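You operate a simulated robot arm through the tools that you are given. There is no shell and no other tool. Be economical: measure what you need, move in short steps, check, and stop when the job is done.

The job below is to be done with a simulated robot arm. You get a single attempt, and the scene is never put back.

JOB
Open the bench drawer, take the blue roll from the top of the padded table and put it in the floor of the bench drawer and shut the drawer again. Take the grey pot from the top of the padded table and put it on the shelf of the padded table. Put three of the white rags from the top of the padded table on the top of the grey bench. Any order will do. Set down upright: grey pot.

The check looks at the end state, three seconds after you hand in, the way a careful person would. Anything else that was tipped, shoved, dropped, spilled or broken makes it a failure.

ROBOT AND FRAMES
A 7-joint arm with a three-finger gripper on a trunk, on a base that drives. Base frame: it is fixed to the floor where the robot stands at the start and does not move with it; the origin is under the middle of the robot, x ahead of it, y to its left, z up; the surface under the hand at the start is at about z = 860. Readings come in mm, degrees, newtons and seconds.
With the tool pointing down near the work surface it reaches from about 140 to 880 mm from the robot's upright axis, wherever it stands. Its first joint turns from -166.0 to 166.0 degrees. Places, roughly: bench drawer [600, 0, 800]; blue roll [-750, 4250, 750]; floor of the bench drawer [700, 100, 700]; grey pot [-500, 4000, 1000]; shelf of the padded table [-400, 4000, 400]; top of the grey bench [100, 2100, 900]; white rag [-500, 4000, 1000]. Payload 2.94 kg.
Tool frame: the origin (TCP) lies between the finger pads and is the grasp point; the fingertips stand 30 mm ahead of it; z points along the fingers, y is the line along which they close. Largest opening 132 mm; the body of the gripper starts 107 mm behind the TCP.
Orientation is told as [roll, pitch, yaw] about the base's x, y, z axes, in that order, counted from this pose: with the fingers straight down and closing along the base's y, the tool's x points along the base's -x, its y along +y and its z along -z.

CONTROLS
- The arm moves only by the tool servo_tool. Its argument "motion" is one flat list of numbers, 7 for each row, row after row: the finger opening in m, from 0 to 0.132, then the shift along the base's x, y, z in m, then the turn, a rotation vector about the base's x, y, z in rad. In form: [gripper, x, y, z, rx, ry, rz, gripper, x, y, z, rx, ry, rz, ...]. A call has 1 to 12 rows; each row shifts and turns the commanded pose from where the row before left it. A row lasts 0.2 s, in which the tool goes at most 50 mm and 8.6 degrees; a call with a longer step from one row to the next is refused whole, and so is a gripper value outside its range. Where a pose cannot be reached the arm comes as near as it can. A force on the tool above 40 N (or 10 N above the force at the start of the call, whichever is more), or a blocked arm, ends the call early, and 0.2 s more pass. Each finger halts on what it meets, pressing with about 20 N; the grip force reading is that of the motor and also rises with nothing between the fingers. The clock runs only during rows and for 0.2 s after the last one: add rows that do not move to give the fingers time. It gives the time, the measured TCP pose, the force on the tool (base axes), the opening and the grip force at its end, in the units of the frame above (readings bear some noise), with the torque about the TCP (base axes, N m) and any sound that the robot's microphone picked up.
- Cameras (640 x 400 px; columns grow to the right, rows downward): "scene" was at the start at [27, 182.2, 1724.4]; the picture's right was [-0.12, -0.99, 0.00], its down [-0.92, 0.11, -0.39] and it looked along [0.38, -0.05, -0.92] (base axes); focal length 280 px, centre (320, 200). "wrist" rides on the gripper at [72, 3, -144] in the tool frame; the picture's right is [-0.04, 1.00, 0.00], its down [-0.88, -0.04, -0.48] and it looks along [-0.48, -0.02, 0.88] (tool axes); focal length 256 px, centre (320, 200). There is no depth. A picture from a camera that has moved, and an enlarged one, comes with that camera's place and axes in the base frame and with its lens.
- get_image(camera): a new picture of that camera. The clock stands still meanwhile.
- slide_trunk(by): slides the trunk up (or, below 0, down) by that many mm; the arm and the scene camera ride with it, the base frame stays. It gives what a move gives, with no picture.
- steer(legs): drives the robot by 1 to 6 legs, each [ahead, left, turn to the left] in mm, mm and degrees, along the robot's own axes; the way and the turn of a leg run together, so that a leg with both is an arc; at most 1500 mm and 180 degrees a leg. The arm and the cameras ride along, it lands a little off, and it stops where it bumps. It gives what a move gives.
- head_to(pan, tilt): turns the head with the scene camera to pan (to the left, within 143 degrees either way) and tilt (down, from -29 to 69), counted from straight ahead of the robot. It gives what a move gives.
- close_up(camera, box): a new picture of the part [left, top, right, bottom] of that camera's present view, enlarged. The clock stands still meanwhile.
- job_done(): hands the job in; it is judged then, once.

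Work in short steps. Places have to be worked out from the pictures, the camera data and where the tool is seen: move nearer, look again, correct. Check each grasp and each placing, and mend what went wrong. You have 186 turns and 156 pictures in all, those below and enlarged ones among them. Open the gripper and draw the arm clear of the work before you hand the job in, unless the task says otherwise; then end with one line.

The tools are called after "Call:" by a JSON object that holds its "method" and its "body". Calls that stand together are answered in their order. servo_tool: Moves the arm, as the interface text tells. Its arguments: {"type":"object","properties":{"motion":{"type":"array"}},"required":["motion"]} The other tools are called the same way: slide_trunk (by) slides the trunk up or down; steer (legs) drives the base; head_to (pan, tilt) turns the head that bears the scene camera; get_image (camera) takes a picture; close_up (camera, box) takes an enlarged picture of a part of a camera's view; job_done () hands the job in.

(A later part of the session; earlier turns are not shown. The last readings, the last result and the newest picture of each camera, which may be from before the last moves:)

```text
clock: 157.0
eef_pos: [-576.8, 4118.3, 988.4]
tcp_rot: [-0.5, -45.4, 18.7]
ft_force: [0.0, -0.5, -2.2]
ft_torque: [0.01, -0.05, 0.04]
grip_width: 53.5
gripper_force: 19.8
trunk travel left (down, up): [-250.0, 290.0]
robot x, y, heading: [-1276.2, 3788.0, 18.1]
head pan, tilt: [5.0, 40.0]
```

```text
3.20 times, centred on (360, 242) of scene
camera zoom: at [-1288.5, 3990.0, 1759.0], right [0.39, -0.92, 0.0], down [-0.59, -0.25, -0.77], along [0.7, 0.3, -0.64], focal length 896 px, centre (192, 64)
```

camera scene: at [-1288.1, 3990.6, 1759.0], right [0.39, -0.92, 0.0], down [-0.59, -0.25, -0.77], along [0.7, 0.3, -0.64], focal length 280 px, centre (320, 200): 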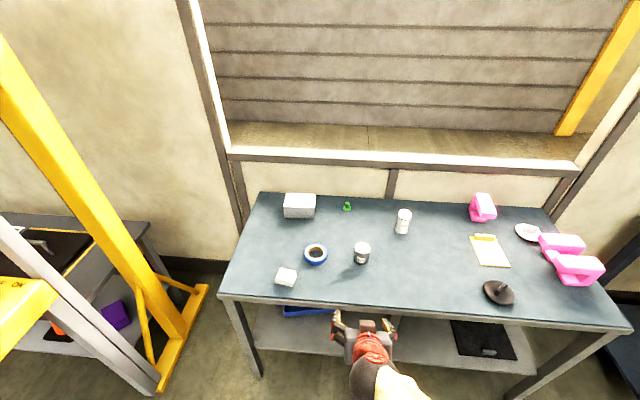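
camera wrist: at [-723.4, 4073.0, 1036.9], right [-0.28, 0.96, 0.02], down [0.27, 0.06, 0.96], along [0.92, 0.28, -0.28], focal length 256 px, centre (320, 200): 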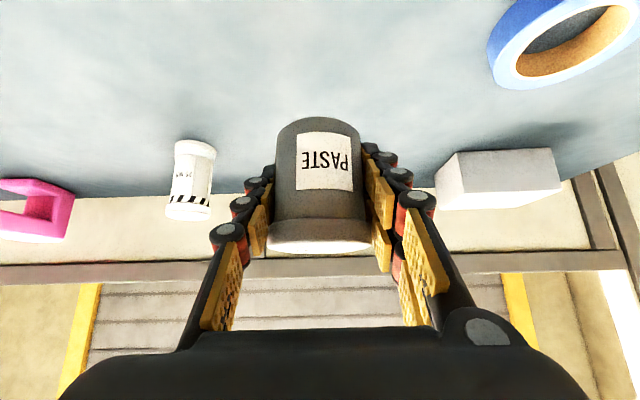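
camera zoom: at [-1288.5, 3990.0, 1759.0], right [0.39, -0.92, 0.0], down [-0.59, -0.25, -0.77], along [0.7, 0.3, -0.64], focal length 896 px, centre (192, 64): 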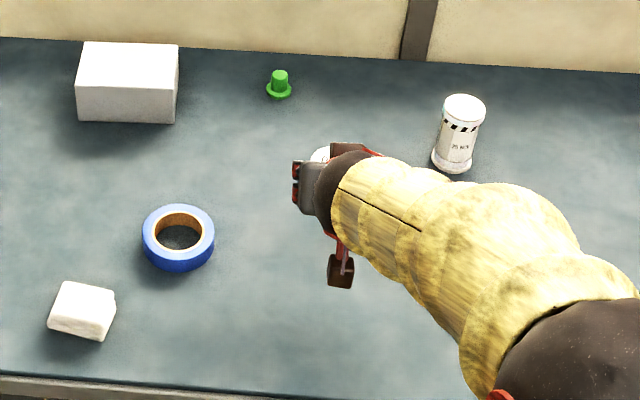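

Pot is upright and held. Retract from over the table, then lower the trunk.

Call:
{"method": "servo_tool", "body": {"motion": [0.0, -0.015, -0.005, 0, 0, 0, 0, 0.0, -0.0285, -0.0093, 0, 0, 0, 0, 0.0, -0.0285, -0.0093, 0, 0, 0, 0, 0.0, -0.0285, -0.0093, 0, 0, 0, 0, 0.0, -0.0285, -0.0093, 0, 0, 0, 0, 0.0, -0.0285, -0.0093, 0, 0, 0, 0, 0.0, -0.0285, -0.0093, 0, 0, 0, 0, 0.0, -0.0285, -0.0093, 0, 0, 0, 0, 0.0, -0.0285, -0.0093, 0, 0, 0, 0, 0.0, -0.0285, -0.0093, 0, 0, 0, 0, 0.0, -0.0285, -0.0093, 0, 0, 0, 0, 0.0, -0.0285, -0.0093, 0, 0, 0, 0]}}

Call:
{"method": "slide_trunk", "body": {"by": -240}}

Call:
{"method": "get_image", "body": {"camera": "wrist"}}

Call:
{"method": "get_image", "body": {"camera": "scene"}}

```text
clock: 159.6
eef_pos: [-905.7, 4011.7, 989.2]
tcp_rot: [-0.4, -45.4, 18.7]
ft_force: [-0.6, 0.8, -1.3]
ft_torque: [-0.04, 0.0, -0.01]
grip_width: 53.6
gripper_force: 20.2
trunk travel left (down, up): [-250.0, 290.0]
robot x, y, heading: [-1277.2, 3788.4, 18.4]
head pan, tilt: [5.0, 40.0]
```

```text
clock: 162.1
eef_pos: [-905.3, 4010.7, 749.5]
tcp_rot: [-0.5, -45.5, 18.7]
ft_force: [-0.4, 0.2, -1.0]
ft_torque: [0.06, 0.02, 0.02]
grip_width: 54.0
gripper_force: 20.1
trunk travel left (down, up): [-10.0, 530.0]
robot x, y, heading: [-1278.0, 3783.5, 18.3]
head pan, tilt: [5.0, 40.0]
```

```text
95 pictures are left
camera wrist: at [-1052.0, 3965.9, 797.7], right [-0.28, 0.96, 0.02], down [0.27, 0.06, 0.96], along [0.92, 0.28, -0.28], focal length 256 px, centre (320, 200)
```

wrist: 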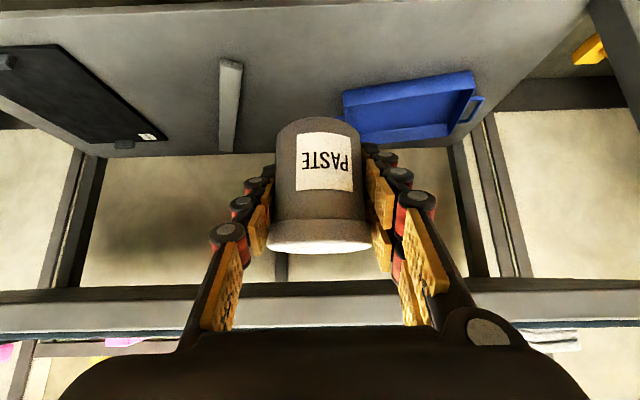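

```text
94 pictures are left
camera scene: at [-1288.7, 3989.8, 1519.2], right [0.39, -0.92, 0.0], down [-0.59, -0.25, -0.77], along [0.7, 0.3, -0.64], focal length 280 px, centre (320, 200)
```

scene: 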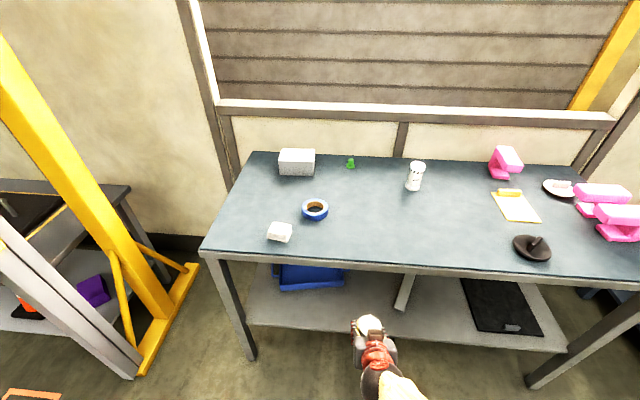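

The shelf layout is confirmed: free gap between beam (w≈3940) and tray (w≈4146). Lowering in front of the table.

Call:
{"method": "servo_tool", "body": {"motion": [0.0, 0, 0, -0.012, 0, 0, 0, 0.0, 0, 0, -0.023, 0, 0, 0, 0.0, 0, 0, -0.023, 0, 0, 0, 0.0, 0, 0, -0.023, 0, 0, 0, 0.0, 0, 0, -0.023, 0, 0, 0, 0.0, 0, 0, -0.023, 0, 0, 0, 0.0, 0, 0, -0.023, 0, 0, 0, 0.0, 0, 0, -0.023, 0, 0, 0, 0.0, 0, 0, -0.023, 0, 0, 0, 0.0, 0, 0, -0.023, 0, 0, 0, 0.0, 0, 0, -0.023, 0, 0, 0, 0.0, 0, 0, -0.015, 0, 0, 0]}}

Call:
{"method": "get_image", "body": {"camera": "wrist"}}

```text
clock: 164.7
eef_pos: [-883.3, 4058.2, 552.3]
tcp_rot: [-1.8, -45.2, 19.3]
ft_force: [-0.6, -0.8, -1.2]
ft_torque: [0.01, 0.0, 0.01]
grip_width: 53.5
gripper_force: 20.6
out of reach, approached as far as the arm can: row 8, 9, 10, 11, 12
trunk travel left (down, up): [-10.0, 530.0]
robot x, y, heading: [-1281.7, 3787.3, 18.2]
head pan, tilt: [5.0, 40.0]
```

```text
93 pictures are left
camera wrist: at [-1030.0, 4013.2, 602.5], right [-0.28, 0.96, 0.01], down [0.27, 0.07, 0.96], along [0.92, 0.27, -0.28], focal length 256 px, centre (320, 200)
```

wrist: 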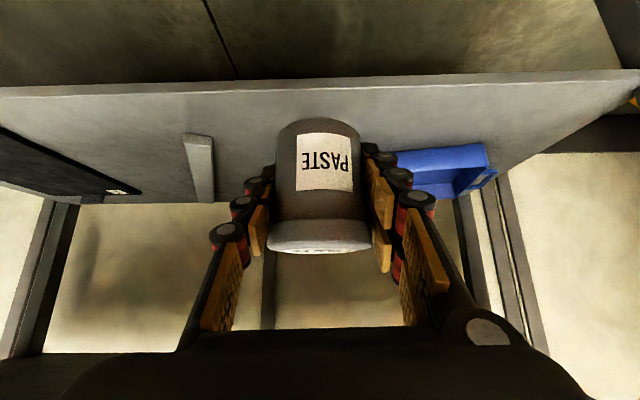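

The low, close pose is out of reach; it should improve further forward. Try moving forward gradually at this height.

Call:
{"method": "servo_tool", "body": {"motion": [0.0, 0.019, 0.0062, 0.01, 0, 0, 0, 0.0, 0.019, 0.0062, 0, 0, 0, 0, 0.0, 0.019, 0.0062, 0, 0, 0, 0]}}

```text
clock: 165.5
eef_pos: [-828.2, 4074.9, 563.4]
tcp_rot: [-0.6, -45.4, 18.7]
ft_force: [-1.0, 1.2, -0.6]
ft_torque: [0.05, -0.01, 0.01]
grip_width: 53.3
gripper_force: 20.3
trunk travel left (down, up): [-10.0, 530.0]
robot x, y, heading: [-1279.1, 3787.8, 18.3]
head pan, tilt: [5.0, 40.0]
```

Reachable again. Shift toward the gap and lower while still in front.

Call:
{"method": "servo_tool", "body": {"motion": [0.0, 0.0122, -0.0116, -0.005, 0, 0, 0, 0.0, 0.0122, -0.0116, -0.013, 0, 0, 0, 0.0, 0.0122, -0.0116, -0.013, 0, 0, 0, 0.0, 0.0122, -0.0116, -0.013, 0, 0, 0, 0.0, 0.0122, -0.0116, -0.013, 0, 0, 0, 0.0, 0.0122, -0.0116, -0.013, 0, 0, 0]}}

Call:
{"method": "get_image", "body": {"camera": "wrist"}}

Call:
{"method": "get_image", "body": {"camera": "scene"}}

```text
clock: 166.9
eef_pos: [-741.9, 4022.8, 504.7]
tcp_rot: [-2.3, -45.1, 19.6]
ft_force: [0.7, 0.1, -0.4]
ft_torque: [0.02, 0.04, 0.01]
grip_width: 53.7
gripper_force: 20.0
out of reach, approached as far as the arm can: row 4, 5, 6
trunk travel left (down, up): [-10.0, 530.0]
robot x, y, heading: [-1279.6, 3788.7, 18.2]
head pan, tilt: [5.0, 40.0]
```

```text
92 pictures are left
camera wrist: at [-889.3, 3979.0, 554.3], right [-0.28, 0.96, 0.0], down [0.27, 0.08, 0.96], along [0.92, 0.27, -0.28], focal length 256 px, centre (320, 200)
```

wrist: 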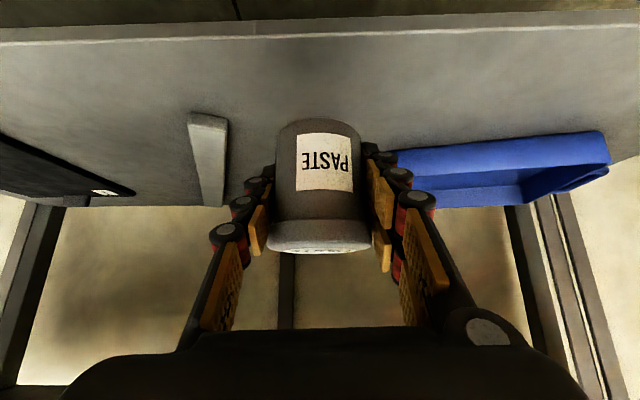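

```text
91 pictures are left
camera scene: at [-1288.4, 3989.8, 1519.0], right [0.39, -0.92, 0.0], down [-0.59, -0.25, -0.77], along [0.7, 0.3, -0.64], focal length 280 px, centre (320, 200)
```

scene: 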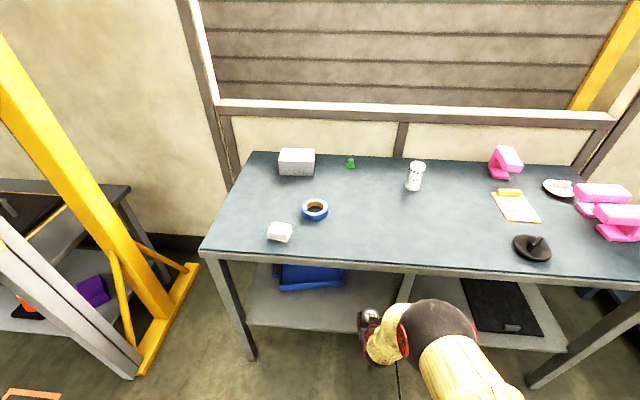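

Reach gets lower as the hand goes further out. I'll drop the trunk the last 10 mm and back the base 120 mm, so the place point lies farther from the axis.

Call:
{"method": "slide_trunk", "body": {"by": -10}}

Call:
{"method": "steer", "body": {"legs": [[-120, 0, 0]]}}

Call:
{"method": "servo_tool", "body": {"motion": [0.0, 0.0143, 0.0046, 0.01, 0, 0, 0, 0.0, 0.0238, 0.0077, 0, 0, 0, 0, 0.0, 0.0238, 0.0077, 0, 0, 0, 0, 0.0, 0.0238, 0.0077, 0, 0, 0, 0, 0.0, 0.0238, 0.0077, 0, 0, 0, 0]}}

```text
clock: 167.5
eef_pos: [-742.0, 4022.0, 493.5]
tcp_rot: [-2.4, -45.1, 19.4]
ft_force: [-0.4, -0.6, -1.4]
ft_torque: [0.01, 0.04, 0.0]
grip_width: 53.7
gripper_force: 20.0
trunk travel left (down, up): [0.0, 540.0]
robot x, y, heading: [-1279.6, 3785.5, 18.1]
head pan, tilt: [5.0, 40.0]
```

```text
clock: 168.8
eef_pos: [-858.9, 3983.9, 495.1]
tcp_rot: [-2.4, -45.1, 19.5]
ft_force: [0.1, 0.1, -2.2]
ft_torque: [0.0, -0.03, 0.01]
grip_width: 53.6
gripper_force: 20.3
trunk travel left (down, up): [0.0, 540.0]
robot x, y, heading: [-1394.9, 3746.5, 18.2]
head pan, tilt: [5.0, 40.0]
```

```text
clock: 169.9
eef_pos: [-750.0, 4018.9, 504.3]
tcp_rot: [-2.5, -45.1, 19.6]
ft_force: [0.4, 0.8, -0.9]
ft_torque: [0.03, 0.0, 0.04]
grip_width: 53.8
gripper_force: 20.2
trunk travel left (down, up): [0.0, 540.0]
robot x, y, heading: [-1399.0, 3745.8, 18.3]
head pan, tilt: [5.0, 40.0]
```

Correct the small orientation drift and test lower reach here.

Call:
{"method": "servo_tool", "body": {"motion": [0.0, 0, 0, 0, 0.0125, 0.0015, 0.0045, 0.0, 0, 0, -0.01, 0.0125, 0.0015, 0.0045, 0.0, 0, 0, -0.01, 0, 0, 0, 0.0, 0, 0, -0.01, 0, 0, 0, 0.0, 0, 0, -0.01, 0, 0, 0]}}

Call:
{"method": "get_image", "body": {"camera": "wrist"}}

```text
clock: 171.2
eef_pos: [-750.1, 4019.6, 464.2]
tcp_rot: [-0.7, -45.2, 18.6]
ft_force: [0.1, -0.5, -1.0]
ft_torque: [0.0, 0.0, 0.02]
grip_width: 54.0
gripper_force: 20.1
trunk travel left (down, up): [0.0, 540.0]
robot x, y, heading: [-1393.0, 3750.9, 17.8]
head pan, tilt: [5.0, 40.0]
```

```text
90 pictures are left
camera wrist: at [-896.6, 3974.9, 513.9], right [-0.28, 0.96, 0.02], down [0.28, 0.06, 0.96], along [0.92, 0.28, -0.28], focal length 256 px, centre (320, 200)
```

wrist: 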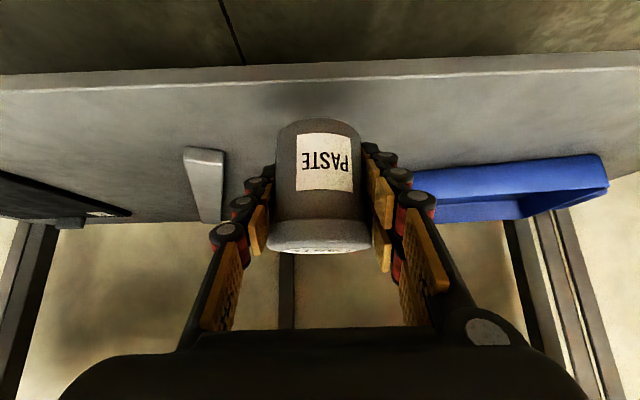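

Clear over the shelf edge. Move forward to s≈648.

Call:
{"method": "servo_tool", "body": {"motion": [0.0, 0.0135, 0.0015, 0, 0, 0, 0, 0.0, 0.0195, 0.0045, 0, 0, 0, 0, 0.0, 0.0195, 0.0045, 0, 0, 0, 0, 0.0, 0.0195, 0.0045, 0, 0, 0, 0, 0.0, 0.0195, 0.0045, 0, 0, 0, 0, 0.0, 0.0195, 0.0045, 0, 0, 0, 0, 0.0, 0, 0, 0, 0, 0, 0]}}

Call:
{"method": "servo_tool", "body": {"motion": [0.0, 0, 0, -0.006, 0, 0, 0, 0.0, 0, 0, -0.006, 0, 0, 0, 0.0, 0, 0, -0.005, 0, 0, 0, 0.0, 0, 0, -0.005, 0, 0, 0]}}

Call:
{"method": "get_image", "body": {"camera": "wrist"}}

Call:
{"method": "get_image", "body": {"camera": "scene"}}

```text
clock: 172.8
eef_pos: [-640.1, 4044.3, 465.1]
tcp_rot: [-0.4, -45.4, 18.5]
ft_force: [0.1, 0.3, -1.2]
ft_torque: [0.02, -0.01, -0.03]
grip_width: 53.5
gripper_force: 19.9
trunk travel left (down, up): [0.0, 540.0]
robot x, y, heading: [-1397.0, 3742.5, 18.2]
head pan, tilt: [5.0, 40.0]
```

```text
clock: 173.8
eef_pos: [-638.4, 4042.8, 442.5]
tcp_rot: [-0.5, -45.4, 18.6]
ft_force: [0.0, -0.2, -1.4]
ft_torque: [-0.01, -0.02, 0.02]
grip_width: 53.5
gripper_force: 19.6
trunk travel left (down, up): [0.0, 540.0]
robot x, y, heading: [-1395.9, 3750.7, 18.4]
head pan, tilt: [5.0, 40.0]
```

```text
89 pictures are left
camera wrist: at [-785.2, 3997.8, 492.0], right [-0.29, 0.96, 0.03], down [0.27, 0.06, 0.96], along [0.92, 0.28, -0.28], focal length 256 px, centre (320, 200)
```

wrist: 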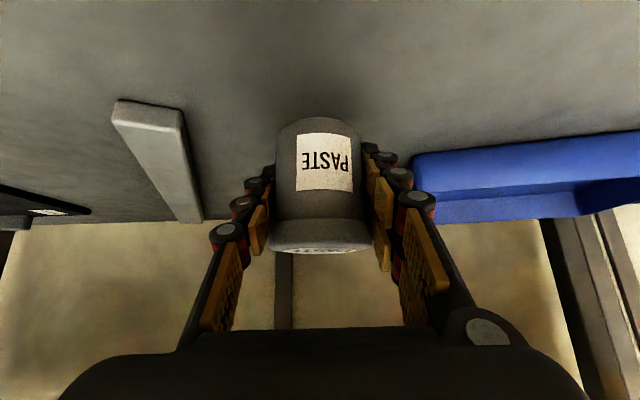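

```text
88 pictures are left
camera scene: at [-1405.2, 3951.5, 1509.0], right [0.39, -0.92, 0.0], down [-0.59, -0.25, -0.77], along [0.7, 0.3, -0.64], focal length 280 px, centre (320, 200)
```

scene: 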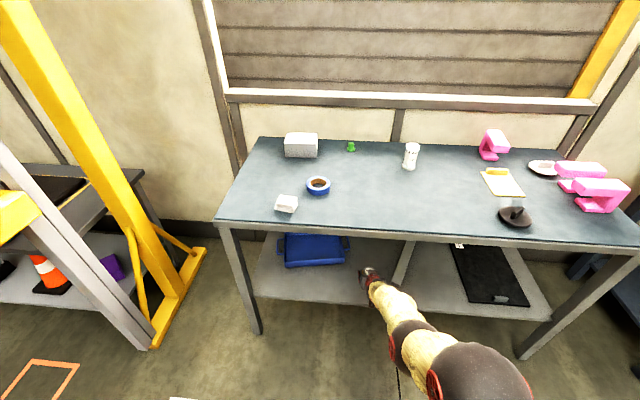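

Well positioned in the gap. Lower in small steps until contact.

Call:
{"method": "servo_tool", "body": {"motion": [0.0, 0, 0, -0.004, 0, 0, 0, 0.0, 0, 0, -0.004, 0, 0, 0, 0.0, 0, 0, -0.004, 0, 0, 0]}}

Call:
{"method": "servo_tool", "body": {"motion": [0.0, 0, 0, -0.004, 0, 0, 0, 0.0, 0, 0, -0.004, 0, 0, 0]}}

```text
clock: 174.6
eef_pos: [-639.9, 4044.4, 430.4]
tcp_rot: [-0.3, -45.4, 18.7]
ft_force: [-0.6, 0.2, -1.2]
ft_torque: [0.04, 0.01, 0.0]
grip_width: 53.7
gripper_force: 19.8
trunk travel left (down, up): [0.0, 540.0]
robot x, y, heading: [-1396.0, 3746.1, 18.1]
head pan, tilt: [5.0, 40.0]
```

```text
clock: 175.2
eef_pos: [-638.1, 4043.0, 423.1]
tcp_rot: [-0.4, -45.4, 18.7]
ft_force: [0.3, -0.4, -1.8]
ft_torque: [-0.01, 0.03, 0.01]
grip_width: 53.5
gripper_force: 20.1
trunk travel left (down, up): [0.0, 540.0]
robot x, y, heading: [-1395.2, 3747.9, 18.2]
head pan, tilt: [5.0, 40.0]
```

Call:
{"method": "servo_tool", "body": {"motion": [0.0, 0, 0, -0.004, 0, 0, 0, 0.0, 0, 0, -0.003, 0, 0, 0]}}

Call:
{"method": "get_image", "body": {"camera": "wrist"}}

```text
clock: 175.8
eef_pos: [-638.5, 4043.2, 415.2]
tcp_rot: [-0.4, -45.4, 18.6]
ft_force: [-0.1, 0.0, -1.9]
ft_torque: [0.02, 0.03, -0.02]
grip_width: 53.6
gripper_force: 19.9
trunk travel left (down, up): [0.0, 540.0]
robot x, y, heading: [-1394.9, 3747.1, 18.0]
head pan, tilt: [5.0, 40.0]
```

```text
87 pictures are left
camera wrist: at [-784.9, 3997.9, 465.0], right [-0.28, 0.96, 0.03], down [0.27, 0.06, 0.96], along [0.92, 0.28, -0.28], focal length 256 px, centre (320, 200)
```

wrist: 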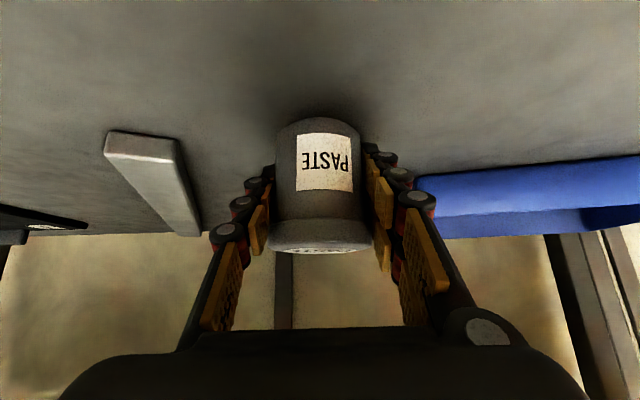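

Beam top works out near z≈362, so the shelf is lower (~345). Continue down.

Call:
{"method": "servo_tool", "body": {"motion": [0.0, 0, 0, -0.005, 0, 0, 0, 0.0, 0, 0, -0.005, 0, 0, 0, 0.0, 0, 0, -0.004, 0, 0, 0]}}

Call:
{"method": "servo_tool", "body": {"motion": [0.0, 0, 0, -0.004, 0, 0, 0, 0.0, 0, 0, -0.004, 0, 0, 0]}}

Call:
{"method": "get_image", "body": {"camera": "wrist"}}

```text
clock: 176.6
eef_pos: [-639.9, 4042.8, 402.0]
tcp_rot: [-0.3, -45.4, 18.7]
ft_force: [0.8, 0.0, -1.5]
ft_torque: [0.01, 0.05, 0.02]
grip_width: 53.6
gripper_force: 19.5
trunk travel left (down, up): [0.0, 540.0]
robot x, y, heading: [-1397.4, 3748.5, 18.0]
head pan, tilt: [5.0, 40.0]
```

```text
clock: 177.2
eef_pos: [-637.1, 4044.0, 396.4]
tcp_rot: [-0.4, -45.6, 18.6]
ft_force: [-3.2, -2.1, 8.6]
ft_torque: [0.23, 0.18, 0.18]
grip_width: 53.5
gripper_force: 19.8
trunk travel left (down, up): [0.0, 540.0]
robot x, y, heading: [-1392.6, 3749.0, 18.2]
head pan, tilt: [5.0, 40.0]
```

```text
86 pictures are left
camera wrist: at [-784.3, 3998.0, 444.8], right [-0.29, 0.96, 0.03], down [0.27, 0.06, 0.96], along [0.92, 0.28, -0.28], focal length 256 px, centre (320, 200)
```

wrist: 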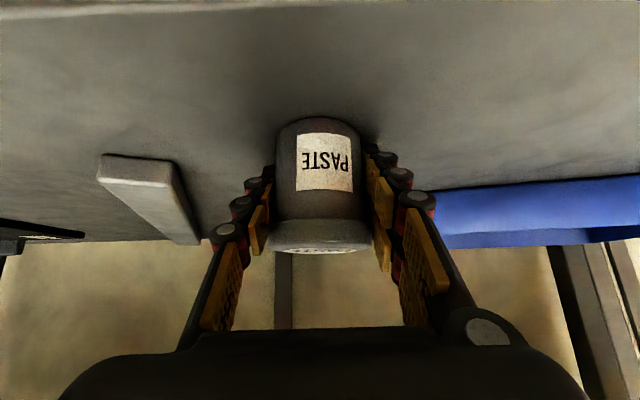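

Contact felt (≈9 N). Release and retreat along the tool axis.

Call:
{"method": "servo_tool", "body": {"motion": [0.07, 0, 0, 0, 0, 0, 0, 0.1, 0, 0, 0, 0, 0, 0, 0.1, 0, 0, 0, 0, 0, 0, 0.1, 0, 0, 0, 0, 0, 0, 0.1, -0.0067, -0.0022, 0.007, 0, 0, 0, 0.1, -0.0134, -0.0044, 0.014, 0, 0, 0, 0.1, -0.0202, -0.0066, 0.02, 0, 0, 0, 0.1, -0.0202, -0.0066, 0.02, 0, 0, 0, 0.1, -0.0202, -0.0066, 0.01, 0, 0, 0, 0.1, -0.0202, -0.0066, 0.01, 0, 0, 0, 0.1, -0.0202, -0.0066, 0.01, 0, 0, 0]}}

Call:
{"method": "get_image", "body": {"camera": "wrist"}}

```text
clock: 179.6
eef_pos: [-760.3, 4012.2, 487.3]
tcp_rot: [-1.0, -45.3, 18.6]
ft_force: [1.1, 0.5, -0.6]
ft_torque: [-0.03, 0.01, -0.02]
grip_width: 100.1
gripper_force: 0.1
out of reach, approached as far as the arm can: row 10, 11
trunk travel left (down, up): [0.0, 540.0]
robot x, y, heading: [-1393.7, 3746.6, 18.2]
head pan, tilt: [5.0, 40.0]
```

```text
85 pictures are left
camera wrist: at [-906.9, 3967.3, 535.0], right [-0.28, 0.96, 0.02], down [0.28, 0.06, 0.96], along [0.92, 0.27, -0.28], focal length 256 px, centre (320, 200)
```

wrist: 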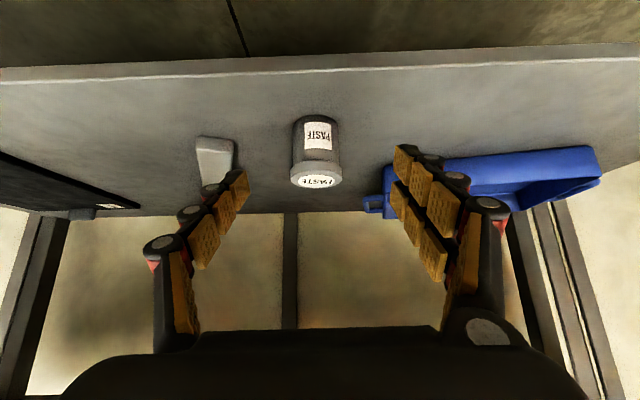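

Pot stands upright on the shelf. Back the base away before raising the trunk.

Call:
{"method": "steer", "body": {"legs": [[-200, 0, 0]]}}

Call:
{"method": "slide_trunk", "body": {"by": 250}}

Call:
{"method": "servo_tool", "body": {"motion": [0.13, 0, 0, 0.045, 0, 0, 0, 0.13, 0, 0, 0.045, 0, 0, 0, 0.13, 0, 0, 0.045, 0, 0, 0, 0.13, 0, 0, 0.045, 0, 0, 0, 0.13, 0, 0, 0.045, 0, 0, 0, 0.13, 0, 0, 0.045, -0.0405, 0.1248, 0, 0.13, 0, 0, 0.045, -0.0405, 0.1248, 0, 0.13, 0, 0, 0, -0.0405, 0.1248, 0, 0.13, 0, 0, 0, -0.0405, 0.1248, 0, 0.13, 0, 0, 0, -0.0405, 0.1248, 0, 0.13, 0, 0, 0, -0.0405, 0.1248, 0, 0.13, 0, 0, 0, 0, 0, 0]}}

Call:
{"method": "get_image", "body": {"camera": "scene"}}

```text
clock: 181.2
eef_pos: [-951.7, 3950.0, 486.6]
tcp_rot: [-1.1, -45.2, 18.7]
ft_force: [0.1, -0.6, 0.2]
ft_torque: [0.01, 0.01, -0.03]
grip_width: 100.1
gripper_force: 0.1
trunk travel left (down, up): [0.0, 540.0]
robot x, y, heading: [-1588.4, 3682.7, 18.1]
head pan, tilt: [5.0, 40.0]
```

```text
clock: 183.7
eef_pos: [-951.1, 3949.2, 736.2]
tcp_rot: [-1.1, -45.3, 18.8]
ft_force: [0.0, 0.1, 0.1]
ft_torque: [0.01, 0.01, 0.01]
grip_width: 99.9
gripper_force: 0.0
trunk travel left (down, up): [-250.0, 290.0]
robot x, y, heading: [-1588.0, 3685.3, 18.3]
head pan, tilt: [5.0, 40.0]
```

```text
clock: 186.3
eef_pos: [-944.3, 3946.5, 1042.7]
tcp_rot: [-1.8, -2.9, 18.4]
ft_force: [-0.5, -0.1, -0.2]
ft_torque: [0.01, -0.02, -0.02]
grip_width: 129.7
gripper_force: 0.1
out of reach, approached as far as the arm can: row 7
trunk travel left (down, up): [-250.0, 290.0]
robot x, y, heading: [-1587.6, 3685.1, 18.2]
head pan, tilt: [5.0, 40.0]
```

```text
84 pictures are left
camera scene: at [-1597.0, 3888.4, 1759.0], right [0.4, -0.92, 0.0], down [-0.59, -0.25, -0.77], along [0.7, 0.3, -0.64], focal length 280 px, centre (320, 200)
```

scene: 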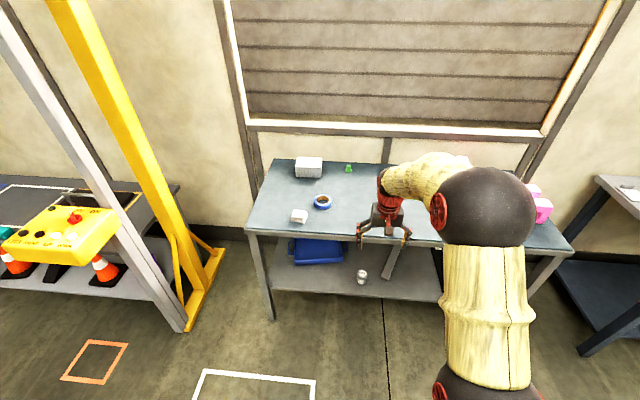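

Pot good. Now the blue roll: drive so the hand comes above it.

Call:
{"method": "steer", "body": {"legs": [[0, 240, 0], [300, 0, 0]]}}

Call:
{"method": "servo_tool", "body": {"motion": [0.13, 0, 0, 0, 0.014, 0.058, 0.0, 0.13, 0, 0, 0, 0, 0, 0]}}

Call:
{"method": "get_image", "body": {"camera": "wrist"}}

```text
clock: 189.7
eef_pos: [-735.9, 4269.1, 1042.8]
tcp_rot: [-1.7, -3.0, 18.3]
ft_force: [-0.3, 0.4, -1.2]
ft_torque: [-0.01, 0.01, 0.01]
grip_width: 130.1
gripper_force: 0.1
trunk travel left (down, up): [-250.0, 290.0]
robot x, y, heading: [-1378.9, 4004.7, 18.4]
head pan, tilt: [5.0, 40.0]
```

```text
clock: 190.3
eef_pos: [-735.0, 4268.6, 1043.3]
tcp_rot: [0.0, 0.0, 18.5]
ft_force: [-0.2, 0.2, 0.0]
ft_torque: [0.0, 0.01, 0.01]
grip_width: 130.2
gripper_force: 0.2
trunk travel left (down, up): [-250.0, 290.0]
robot x, y, heading: [-1378.8, 4001.4, 18.2]
head pan, tilt: [5.0, 40.0]
```

```text
83 pictures are left
camera wrist: at [-805.5, 4247.7, 1186.6], right [-0.27, 0.96, 0.0], down [0.85, 0.24, 0.48], along [0.46, 0.13, -0.88], focal length 256 px, centre (320, 200)
```

wrist: 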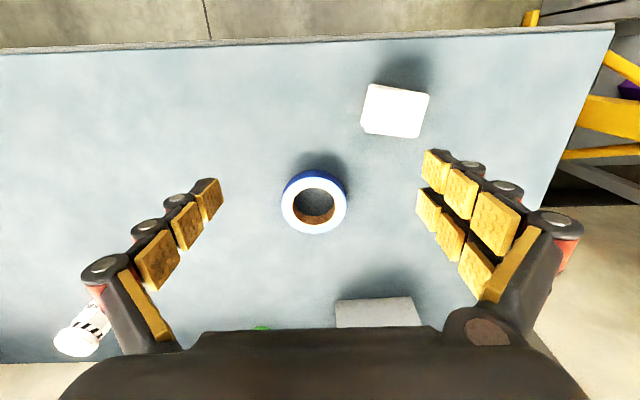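

Roll centre ≈(-638,4287), Ø≈89 mm. Move above and lower part way.

Call:
{"method": "servo_tool", "body": {"motion": [0.13, 0.0242, 0.0046, -0.026, 0, 0, 0, 0.13, 0.0242, 0.0046, -0.026, 0, 0, 0, 0.13, 0.0242, 0.0046, -0.026, 0, 0, 0, 0.13, 0.0242, 0.0046, -0.026, 0, 0, 0, 0.13, 0, 0, 0, 0, 0, 0]}}

Call:
{"method": "get_image", "body": {"camera": "wrist"}}

```text
clock: 191.5
eef_pos: [-639.7, 4286.1, 938.5]
tcp_rot: [0.0, -0.1, 18.4]
ft_force: [0.2, -0.2, 1.1]
ft_torque: [0.0, 0.02, 0.04]
grip_width: 130.2
gripper_force: 0.0
trunk travel left (down, up): [-250.0, 290.0]
robot x, y, heading: [-1378.4, 4003.7, 18.2]
head pan, tilt: [5.0, 40.0]
```

```text
82 pictures are left
camera wrist: at [-708.8, 4266.4, 1082.1], right [-0.27, 0.96, 0.0], down [0.85, 0.24, 0.48], along [0.46, 0.13, -0.88], focal length 256 px, centre (320, 200)
```

wrist: 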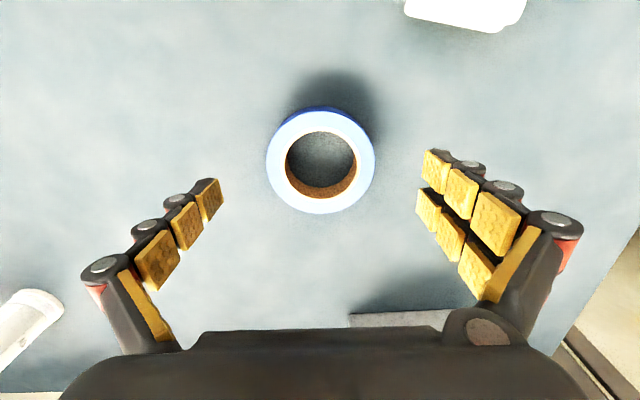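

Precisely centred. Lower and close.

Call:
{"method": "servo_tool", "body": {"motion": [0.13, 0, 0, -0.02, 0, 0, 0, 0.13, 0, 0, -0.02, 0, 0, 0, 0.13, 0, 0, -0.008, 0, 0, 0, 0.13, 0, 0, 0, 0, 0, 0, 0.0, 0, 0, 0, 0, 0, 0, 0.0, 0, 0, 0, 0, 0, 0, 0.0, 0, 0, 0, 0, 0, 0, 0.0, 0, 0, 0, 0, 0, 0, 0.0, 0, 0, 0, 0, 0, 0]}}

Call:
{"method": "servo_tool", "body": {"motion": [0.0, 0, 0, 0.002, 0, 0, 0, 0.0, 0, 0, 0.003, 0, 0, 0, 0.0, 0, 0, 0.005, 0, 0, 0, 0.0, 0, 0, 0.01, 0, 0, 0, 0.0, 0, 0, 0.02, 0, 0, 0, 0.0, 0, 0, 0.02, 0, 0, 0, 0.0, 0, 0, 0.02, 0, 0, 0, 0.0, 0, 0, 0.02, 0, 0, 0, 0.0, 0, 0, 0.02, 0, 0, 0, 0.0, 0, 0, 0.02, 0, 0, 0, 0.0, 0, 0, 0.02, 0, 0, 0]}}

Call:
{"method": "get_image", "body": {"camera": "wrist"}}

```text
clock: 193.5
eef_pos: [-639.2, 4286.7, 892.4]
tcp_rot: [0.1, -0.1, 18.4]
ft_force: [-0.6, 0.8, 1.1]
ft_torque: [-0.02, 0.03, -0.03]
grip_width: 86.4
gripper_force: 20.1
trunk travel left (down, up): [-250.0, 290.0]
robot x, y, heading: [-1379.9, 4007.1, 18.7]
head pan, tilt: [5.0, 40.0]
```

```text
clock: 195.9
eef_pos: [-639.1, 4285.3, 1051.8]
tcp_rot: [0.1, -0.1, 18.4]
ft_force: [-0.9, 0.7, -0.8]
ft_torque: [-0.03, 0.01, -0.01]
grip_width: 86.5
gripper_force: 20.1
trunk travel left (down, up): [-250.0, 290.0]
robot x, y, heading: [-1379.9, 4002.7, 18.4]
head pan, tilt: [5.0, 40.0]
```

```text
81 pictures are left
camera wrist: at [-709.3, 4265.4, 1195.3], right [-0.27, 0.96, 0.0], down [0.85, 0.24, 0.48], along [0.46, 0.13, -0.88], focal length 256 px, centre (320, 200)
```

wrist: 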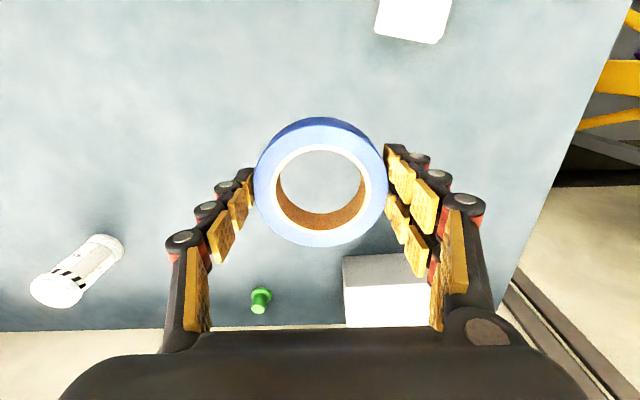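

Roll held at 86 mm. Retract, then drive back along the clear lane to the drawer.

Call:
{"method": "servo_tool", "body": {"motion": [0.0, -0.014, -0.0046, 0, 0, 0, 0, 0.0, -0.0276, -0.009, 0, 0, 0, 0, 0.0, -0.0276, -0.009, 0, 0, 0, 0, 0.0, -0.0276, -0.009, 0, 0, 0, 0, 0.0, -0.0276, -0.009, 0, 0, 0, 0, 0.0, -0.0276, -0.009, 0, 0, 0, 0, 0.0, -0.0276, -0.009, 0, 0, 0, 0, 0.0, -0.0276, -0.009, 0, 0, 0, 0, 0.0, -0.0276, -0.009, 0, 0, 0, 0, 0.0, -0.0276, -0.009, 0, 0, 0, 0, 0.0, -0.0276, -0.009, 0, 0, 0, 0, 0.0, -0.0276, -0.009, 0, 0, 0, 0]}}

Call:
{"method": "steer", "body": {"legs": [[-245, 0, -0.4], [0, -1450, 0], [0, -1450, 0]]}}

Call:
{"method": "get_image", "body": {"camera": "wrist"}}

```text
clock: 198.5
eef_pos: [-957.7, 4183.3, 1051.8]
tcp_rot: [0.1, -0.2, 18.4]
ft_force: [-0.1, 0.6, -0.9]
ft_torque: [0.0, -0.03, -0.02]
grip_width: 86.2
gripper_force: 20.0
trunk travel left (down, up): [-250.0, 290.0]
robot x, y, heading: [-1383.2, 4003.9, 18.3]
head pan, tilt: [5.0, 40.0]
```

```text
clock: 214.0
eef_pos: [-275.5, 1355.4, 1052.2]
tcp_rot: [0.0, 0.0, 18.9]
ft_force: [-0.5, 0.2, -0.6]
ft_torque: [-0.03, 0.0, 0.01]
grip_width: 85.3
gripper_force: 20.4
trunk travel left (down, up): [-250.0, 290.0]
robot x, y, heading: [-692.8, 1175.0, 18.9]
head pan, tilt: [5.0, 40.0]
```

```text
80 pictures are left
camera wrist: at [-344.1, 1334.0, 1195.1], right [-0.28, 0.96, 0.0], down [0.84, 0.25, 0.48], along [0.46, 0.14, -0.88], focal length 256 px, centre (320, 200)
```

wrist: 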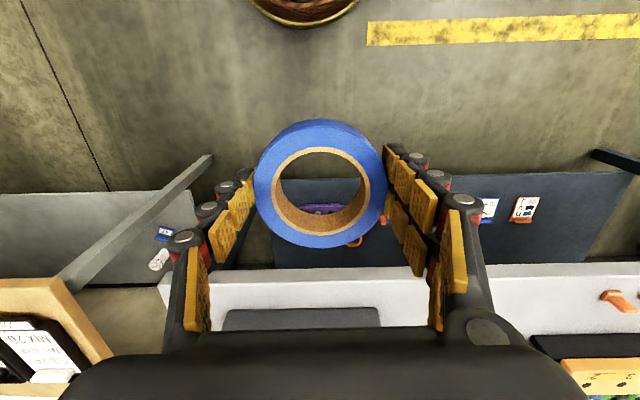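

On track. Continue the last ~1430 mm to the drawer.

Call:
{"method": "steer", "body": {"legs": [[-40, 0, -0.9], [0, -1430, 0]]}}

Call:
{"method": "head_to", "body": {"pan": 0, "tilt": 50}}

Call:
{"method": "get_image", "body": {"camera": "scene"}}

Call:
{"method": "get_image", "body": {"camera": "wrist"}}

```text
clock: 221.5
eef_pos: [129.6, -2.8, 1052.0]
tcp_rot: [0.1, -0.2, 18.5]
ft_force: [-0.6, -0.5, -0.7]
ft_torque: [-0.02, -0.01, 0.01]
grip_width: 85.2
gripper_force: 19.5
trunk travel left (down, up): [-250.0, 290.0]
robot x, y, heading: [-294.3, -178.5, 18.4]
head pan, tilt: [5.0, 40.0]
```

```text
clock: 222.2
eef_pos: [128.5, -3.0, 1052.8]
tcp_rot: [0.2, -0.1, 18.4]
ft_force: [0.0, 0.4, -0.7]
ft_torque: [0.01, 0.0, 0.0]
grip_width: 85.2
gripper_force: 19.8
trunk travel left (down, up): [-250.0, 290.0]
robot x, y, heading: [-293.8, -181.2, 18.7]
head pan, tilt: [0.0, 50.0]
```

```text
79 pictures are left
camera scene: at [-308.0, 14.9, 1744.9], right [0.32, -0.95, 0.0], down [-0.73, -0.24, -0.64], along [0.61, 0.2, -0.77], focal length 280 px, centre (320, 200)
```

scene: 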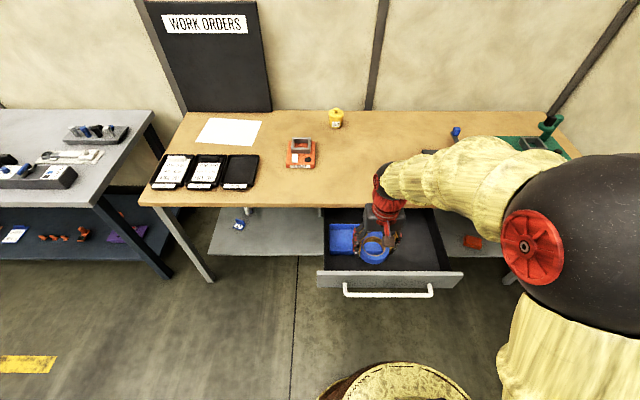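

```text
78 pictures are left
camera wrist: at [59.2, -23.3, 1195.1], right [-0.27, 0.96, 0.0], down [0.85, 0.24, 0.48], along [0.46, 0.13, -0.88], focal length 256 px, centre (320, 200)
```

wrist: 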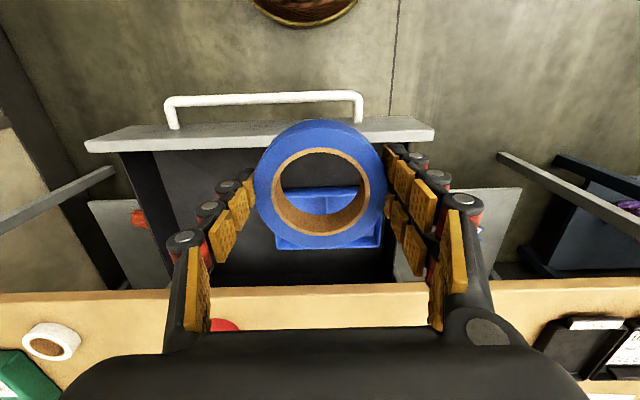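

The drawer's right half (w≈-320…-155) is free. Move the roll over s≈270, w≈-238.

Call:
{"method": "servo_tool", "body": {"motion": [0.0, 0.0126, -0.0088, 0, 0, 0, 0, 0.0, 0.0252, -0.0175, 0, 0, 0, 0, 0.0, 0.0252, -0.0175, 0, 0, 0, 0, 0.0, 0.0252, -0.0175, 0, 0, 0, 0, 0.0, 0.0252, -0.0175, 0, 0, 0, 0, 0.0, 0.0252, -0.0175, -0.01, 0, 0, 0, 0.0, 0.0252, -0.0175, -0.02, 0, 0, 0, 0.0, 0.0252, -0.0175, -0.025, 0, 0, 0, 0.0, 0.0126, -0.0088, -0.025, 0, 0, 0, 0.0, 0, 0, -0.02, 0, 0, 0, 0.0, 0, 0, 0, 0, 0, 0]}}

Call:
{"method": "get_image", "body": {"camera": "wrist"}}

Call:
{"method": "get_image", "body": {"camera": "scene"}}

```text
clock: 224.6
eef_pos: [329.6, -143.5, 951.5]
tcp_rot: [0.1, 0.0, 18.4]
ft_force: [0.4, 0.9, -0.5]
ft_torque: [-0.02, -0.01, 0.01]
grip_width: 85.0
gripper_force: 19.6
trunk travel left (down, up): [-250.0, 290.0]
robot x, y, heading: [-291.9, -180.3, 18.6]
head pan, tilt: [0.0, 50.0]
```

```text
77 pictures are left
camera wrist: at [261.0, -164.4, 1094.8], right [-0.27, 0.96, 0.0], down [0.85, 0.24, 0.48], along [0.46, 0.13, -0.88], focal length 256 px, centre (320, 200)
```

wrist: 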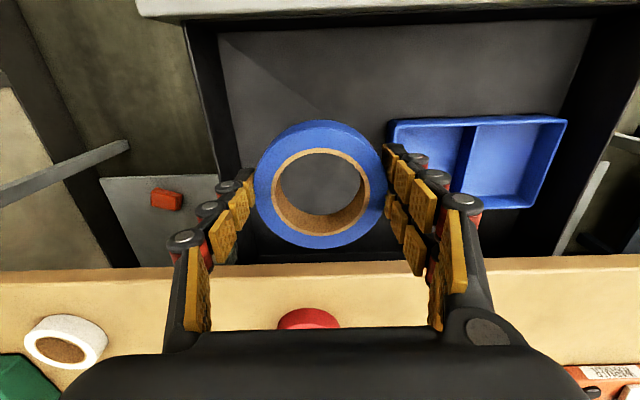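

```text
76 pictures are left
camera scene: at [-307.8, 14.8, 1744.9], right [0.31, -0.95, 0.0], down [-0.73, -0.24, -0.64], along [0.61, 0.2, -0.77], focal length 280 px, centre (320, 200)
```

scene: 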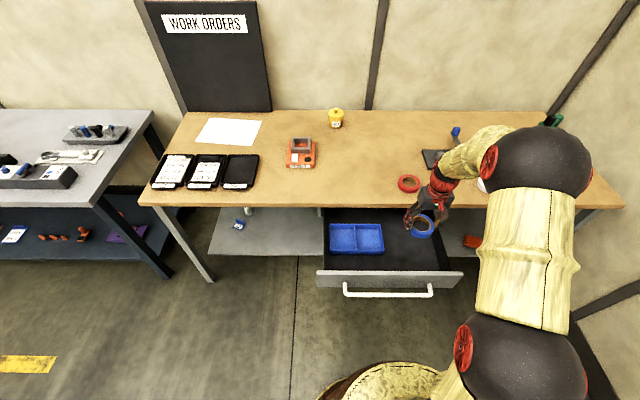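

Roll is above free floor with good margins. Shift 12 mm from the bin and descend into the drawer.

Call:
{"method": "servo_tool", "body": {"motion": [0.0, 0.0018, -0.0057, -0.015, 0, 0, 0, 0.0, 0.0018, -0.0057, -0.025, 0, 0, 0, 0.0, 0, 0, -0.025, 0, 0, 0, 0.0, 0, 0, -0.025, 0, 0, 0, 0.0, 0, 0, -0.025, 0, 0, 0, 0.0, 0, 0, -0.025, 0, 0, 0, 0.0, 0, 0, -0.02, 0, 0, 0, 0.0, 0, 0, -0.015, 0, 0, 0, 0.0, 0, 0, -0.01, 0, 0, 0]}}

Call:
{"method": "get_image", "body": {"camera": "wrist"}}

```text
clock: 226.6
eef_pos: [333.4, -155.1, 766.1]
tcp_rot: [0.1, -0.1, 18.4]
ft_force: [0.2, -0.1, -0.6]
ft_torque: [-0.03, 0.01, 0.01]
grip_width: 84.9
gripper_force: 19.4
trunk travel left (down, up): [-250.0, 290.0]
robot x, y, heading: [-289.1, -178.6, 18.3]
head pan, tilt: [0.0, 50.0]
```

```text
75 pictures are left
camera wrist: at [264.5, -174.9, 909.7], right [-0.27, 0.96, 0.0], down [0.85, 0.24, 0.48], along [0.46, 0.13, -0.88], focal length 256 px, centre (320, 200)
```

wrist: 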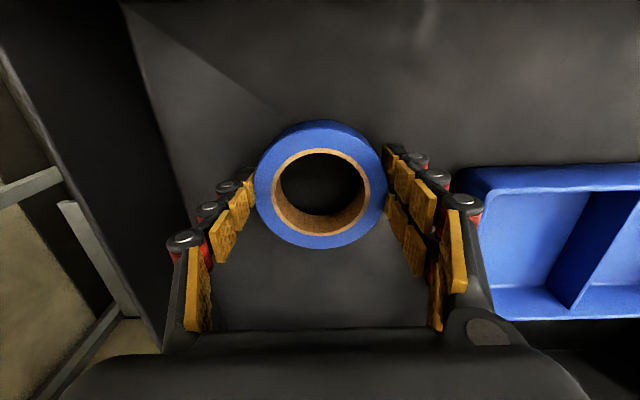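

Inside the drawer walls with clearance. Continue down gently to contact.

Call:
{"method": "servo_tool", "body": {"motion": [0.0, 0, 0, -0.006, 0, 0, 0, 0.0, 0, 0, -0.006, 0, 0, 0, 0.0, 0, 0, -0.005, 0, 0, 0, 0.0, 0, 0, -0.005, 0, 0, 0]}}

Call:
{"method": "servo_tool", "body": {"motion": [0.0, 0, 0, -0.004, 0, 0, 0, 0.0, 0, 0, -0.004, 0, 0, 0]}}

Call:
{"method": "servo_tool", "body": {"motion": [0.0, 0, 0, -0.004, 0, 0, 0, 0.0, 0, 0, -0.004, 0, 0, 0]}}

```text
clock: 227.6
eef_pos: [340.7, -152.3, 750.1]
tcp_rot: [-0.1, -0.8, 18.4]
ft_force: [0.2, 6.3, 15.1]
ft_torque: [0.77, 0.6, -0.22]
grip_width: 84.7
gripper_force: 19.9
trunk travel left (down, up): [-250.0, 290.0]
robot x, y, heading: [-292.7, -180.9, 18.4]
head pan, tilt: [0.0, 50.0]
stopped in row 4: the force on the tool passed its limit at 42 N (the readings are from after the stop); the commanded pose is now the measured one
```

```text
clock: 228.0
eef_pos: [343.0, -150.4, 752.6]
tcp_rot: [0.0, -1.1, 18.4]
ft_force: [0.6, 5.4, 14.4]
ft_torque: [0.73, 0.51, -0.24]
grip_width: 84.6
gripper_force: 19.8
trunk travel left (down, up): [-250.0, 290.0]
robot x, y, heading: [-293.1, -179.4, 18.6]
head pan, tilt: [0.0, 50.0]
stopped in row 2: the force on the tool passed its limit at 44 N (the readings are from after the stop); the commanded pose is now the measured one
```

```text
clock: 228.5
eef_pos: [346.4, -150.0, 752.1]
tcp_rot: [-0.2, -1.4, 18.4]
ft_force: [0.1, 4.7, 14.6]
ft_torque: [0.68, 0.52, -0.18]
grip_width: 84.6
gripper_force: 19.7
trunk travel left (down, up): [-250.0, 290.0]
robot x, y, heading: [-290.9, -181.0, 18.4]
head pan, tilt: [0.0, 50.0]
stopped in row 2: the force on the tool passed its limit at 44 N (the readings are from after the stop); the commanded pose is now the measured one
```

Contact at TCP z≈752. Check what is touching.

Call:
{"method": "get_image", "body": {"camera": "wrist"}}

Call:
{"method": "close_up", "body": {"camera": "scene", "box": [300, 160, 500, 310]}}

```text
74 pictures are left
camera wrist: at [274.4, -171.3, 893.4], right [-0.28, 0.96, 0.0], down [0.83, 0.24, 0.5], along [0.48, 0.13, -0.87], focal length 256 px, centre (320, 200)
```

wrist: 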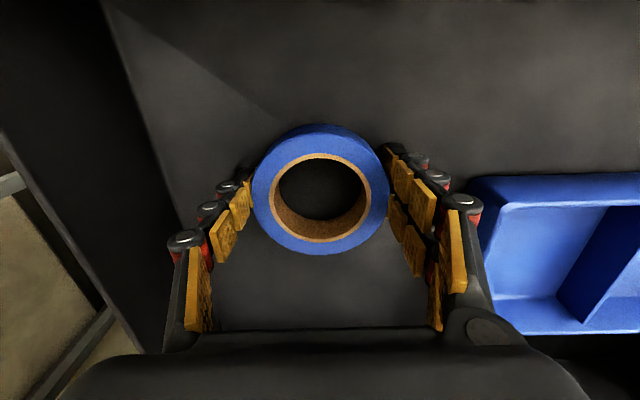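

```text
2.67 times, centred on (400, 235) of scene
camera zoom: at [-308.8, 15.6, 1744.7], right [0.32, -0.95, 0.0], down [-0.73, -0.24, -0.64], along [0.61, 0.2, -0.77], focal length 747 px, centre (107, 107)
```

zoom: 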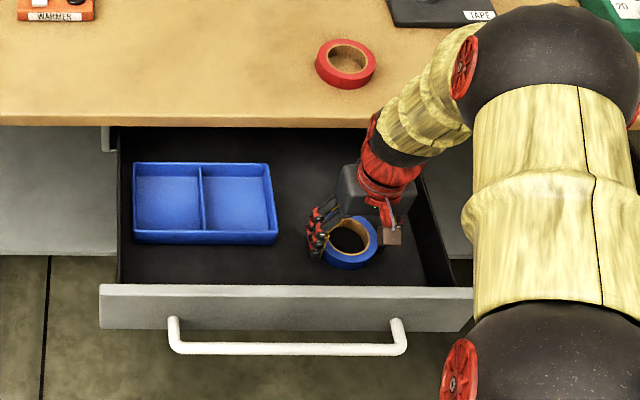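

The roll appears seated on the drawer floor. Release, rise a little, and look.

Call:
{"method": "servo_tool", "body": {"motion": [0.0, 0, 0, 0.001, 0, 0.02, 0, 0.1, 0, 0, 0, 0, 0, 0, 0.108, 0, 0, 0, 0, 0, 0, 0.108, 0, 0, 0, 0, 0, 0, 0.108, 0, 0, 0.01, 0, 0, 0, 0.108, 0, 0, 0.03, 0, 0, 0, 0.108, 0, 0, 0.04, 0, 0, 0]}}

Call:
{"method": "get_image", "body": {"camera": "wrist"}}

```text
clock: 230.1
eef_pos: [345.3, -151.6, 831.2]
tcp_rot: [0.3, -0.1, 18.4]
ft_force: [-0.4, -0.8, -0.2]
ft_torque: [0.03, -0.07, -0.01]
grip_width: 107.9
gripper_force: 0.1
trunk travel left (down, up): [-250.0, 290.0]
robot x, y, heading: [-290.2, -177.7, 18.3]
head pan, tilt: [0.0, 50.0]
```

```text
72 pictures are left
camera wrist: at [275.9, -172.6, 974.1], right [-0.28, 0.96, 0.0], down [0.85, 0.24, 0.48], along [0.46, 0.13, -0.88], focal length 256 px, centre (320, 200)
```

wrist: 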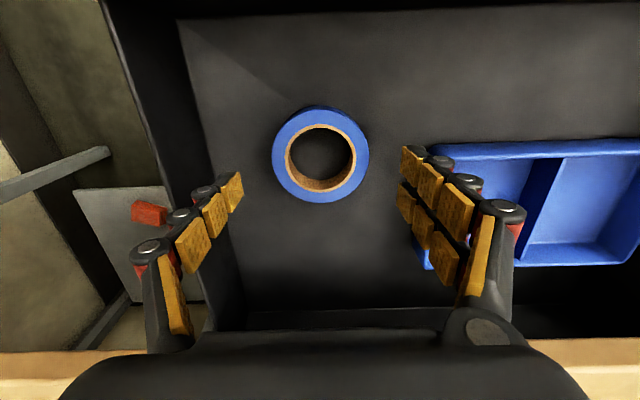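

Roll lies flat on the drawer floor. Rise clear, then turn the hand and go to the handle's pre-grasp pose as before.

Call:
{"method": "servo_tool", "body": {"motion": [0.108, 0, 0, 0.02, 0, 0, 0, 0.108, 0, 0, 0.045, 0, 0, 0, 0.108, 0, 0, 0.045, 0, 0, 0, 0.108, 0, 0, 0.045, 0, 0, 0, 0.108, 0, 0, 0.045, 0, 0, 0]}}

Call:
{"method": "servo_tool", "body": {"motion": [0.036, -0.0235, 0.0036, -0.006, 0, 0, -0.143, 0.036, -0.0235, 0.0036, -0.006, 0, 0, -0.143, 0.036, -0.0235, 0.0036, -0.006, 0, 0, -0.143, 0.036, -0.0235, 0.0036, -0.006, 0, 0, -0.143, 0.036, -0.0235, 0.0036, -0.006, 0, 0, -0.143, 0.036, -0.0235, 0.0036, -0.006, 0, 0, -0.143, 0.036, -0.0235, 0.0036, -0.006, 0, 0, -0.143, 0.036, -0.0235, 0.0036, -0.006, 0, 0, -0.143, 0.036, -0.0235, 0.0036, -0.006, 0, 0, -0.143, 0.036, -0.0235, 0.0036, -0.006, 0, 0, -0.143, 0.036, -0.0235, 0.0036, -0.006, 0, 0, -0.143, 0.036, 0, 0, 0, 0, 0, 0]}}

Call:
{"method": "get_image", "body": {"camera": "wrist"}}

Call:
{"method": "get_image", "body": {"camera": "scene"}}

```text
clock: 231.3
eef_pos: [345.0, -152.1, 1030.7]
tcp_rot: [0.2, -0.1, 18.4]
ft_force: [-0.3, 0.8, 0.1]
ft_torque: [0.01, 0.01, -0.01]
grip_width: 108.0
gripper_force: 0.0
trunk travel left (down, up): [-250.0, 290.0]
robot x, y, heading: [-290.6, -179.2, 18.3]
head pan, tilt: [0.0, 50.0]
```

```text
clock: 233.9
eef_pos: [87.9, -111.1, 964.4]
tcp_rot: [0.1, -0.2, -71.8]
ft_force: [0.1, -0.2, 0.3]
ft_torque: [-0.03, -0.01, 0.0]
grip_width: 35.9
gripper_force: 0.1
trunk travel left (down, up): [-250.0, 290.0]
robot x, y, heading: [-289.5, -182.4, 18.2]
head pan, tilt: [0.0, 50.0]
```

```text
71 pictures are left
camera wrist: at [66.8, -42.6, 1107.8], right [0.96, 0.27, 0.0], down [0.24, -0.85, 0.48], along [0.13, -0.46, -0.88], focal length 256 px, centre (320, 200)
```

wrist: 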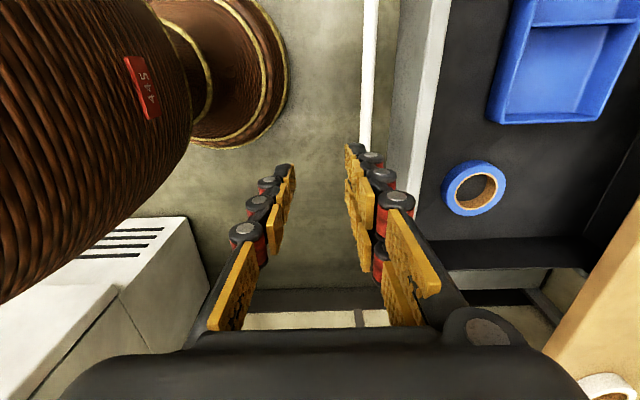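

```text
70 pictures are left
camera scene: at [-308.5, 15.0, 1744.9], right [0.32, -0.95, 0.0], down [-0.73, -0.24, -0.64], along [0.61, 0.2, -0.77], focal length 280 px, centre (320, 200)
```

scene: 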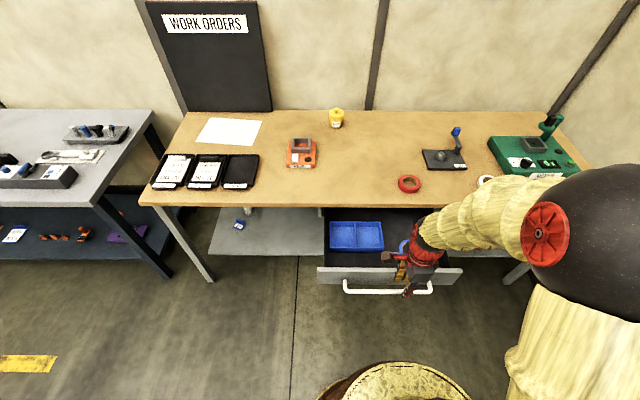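

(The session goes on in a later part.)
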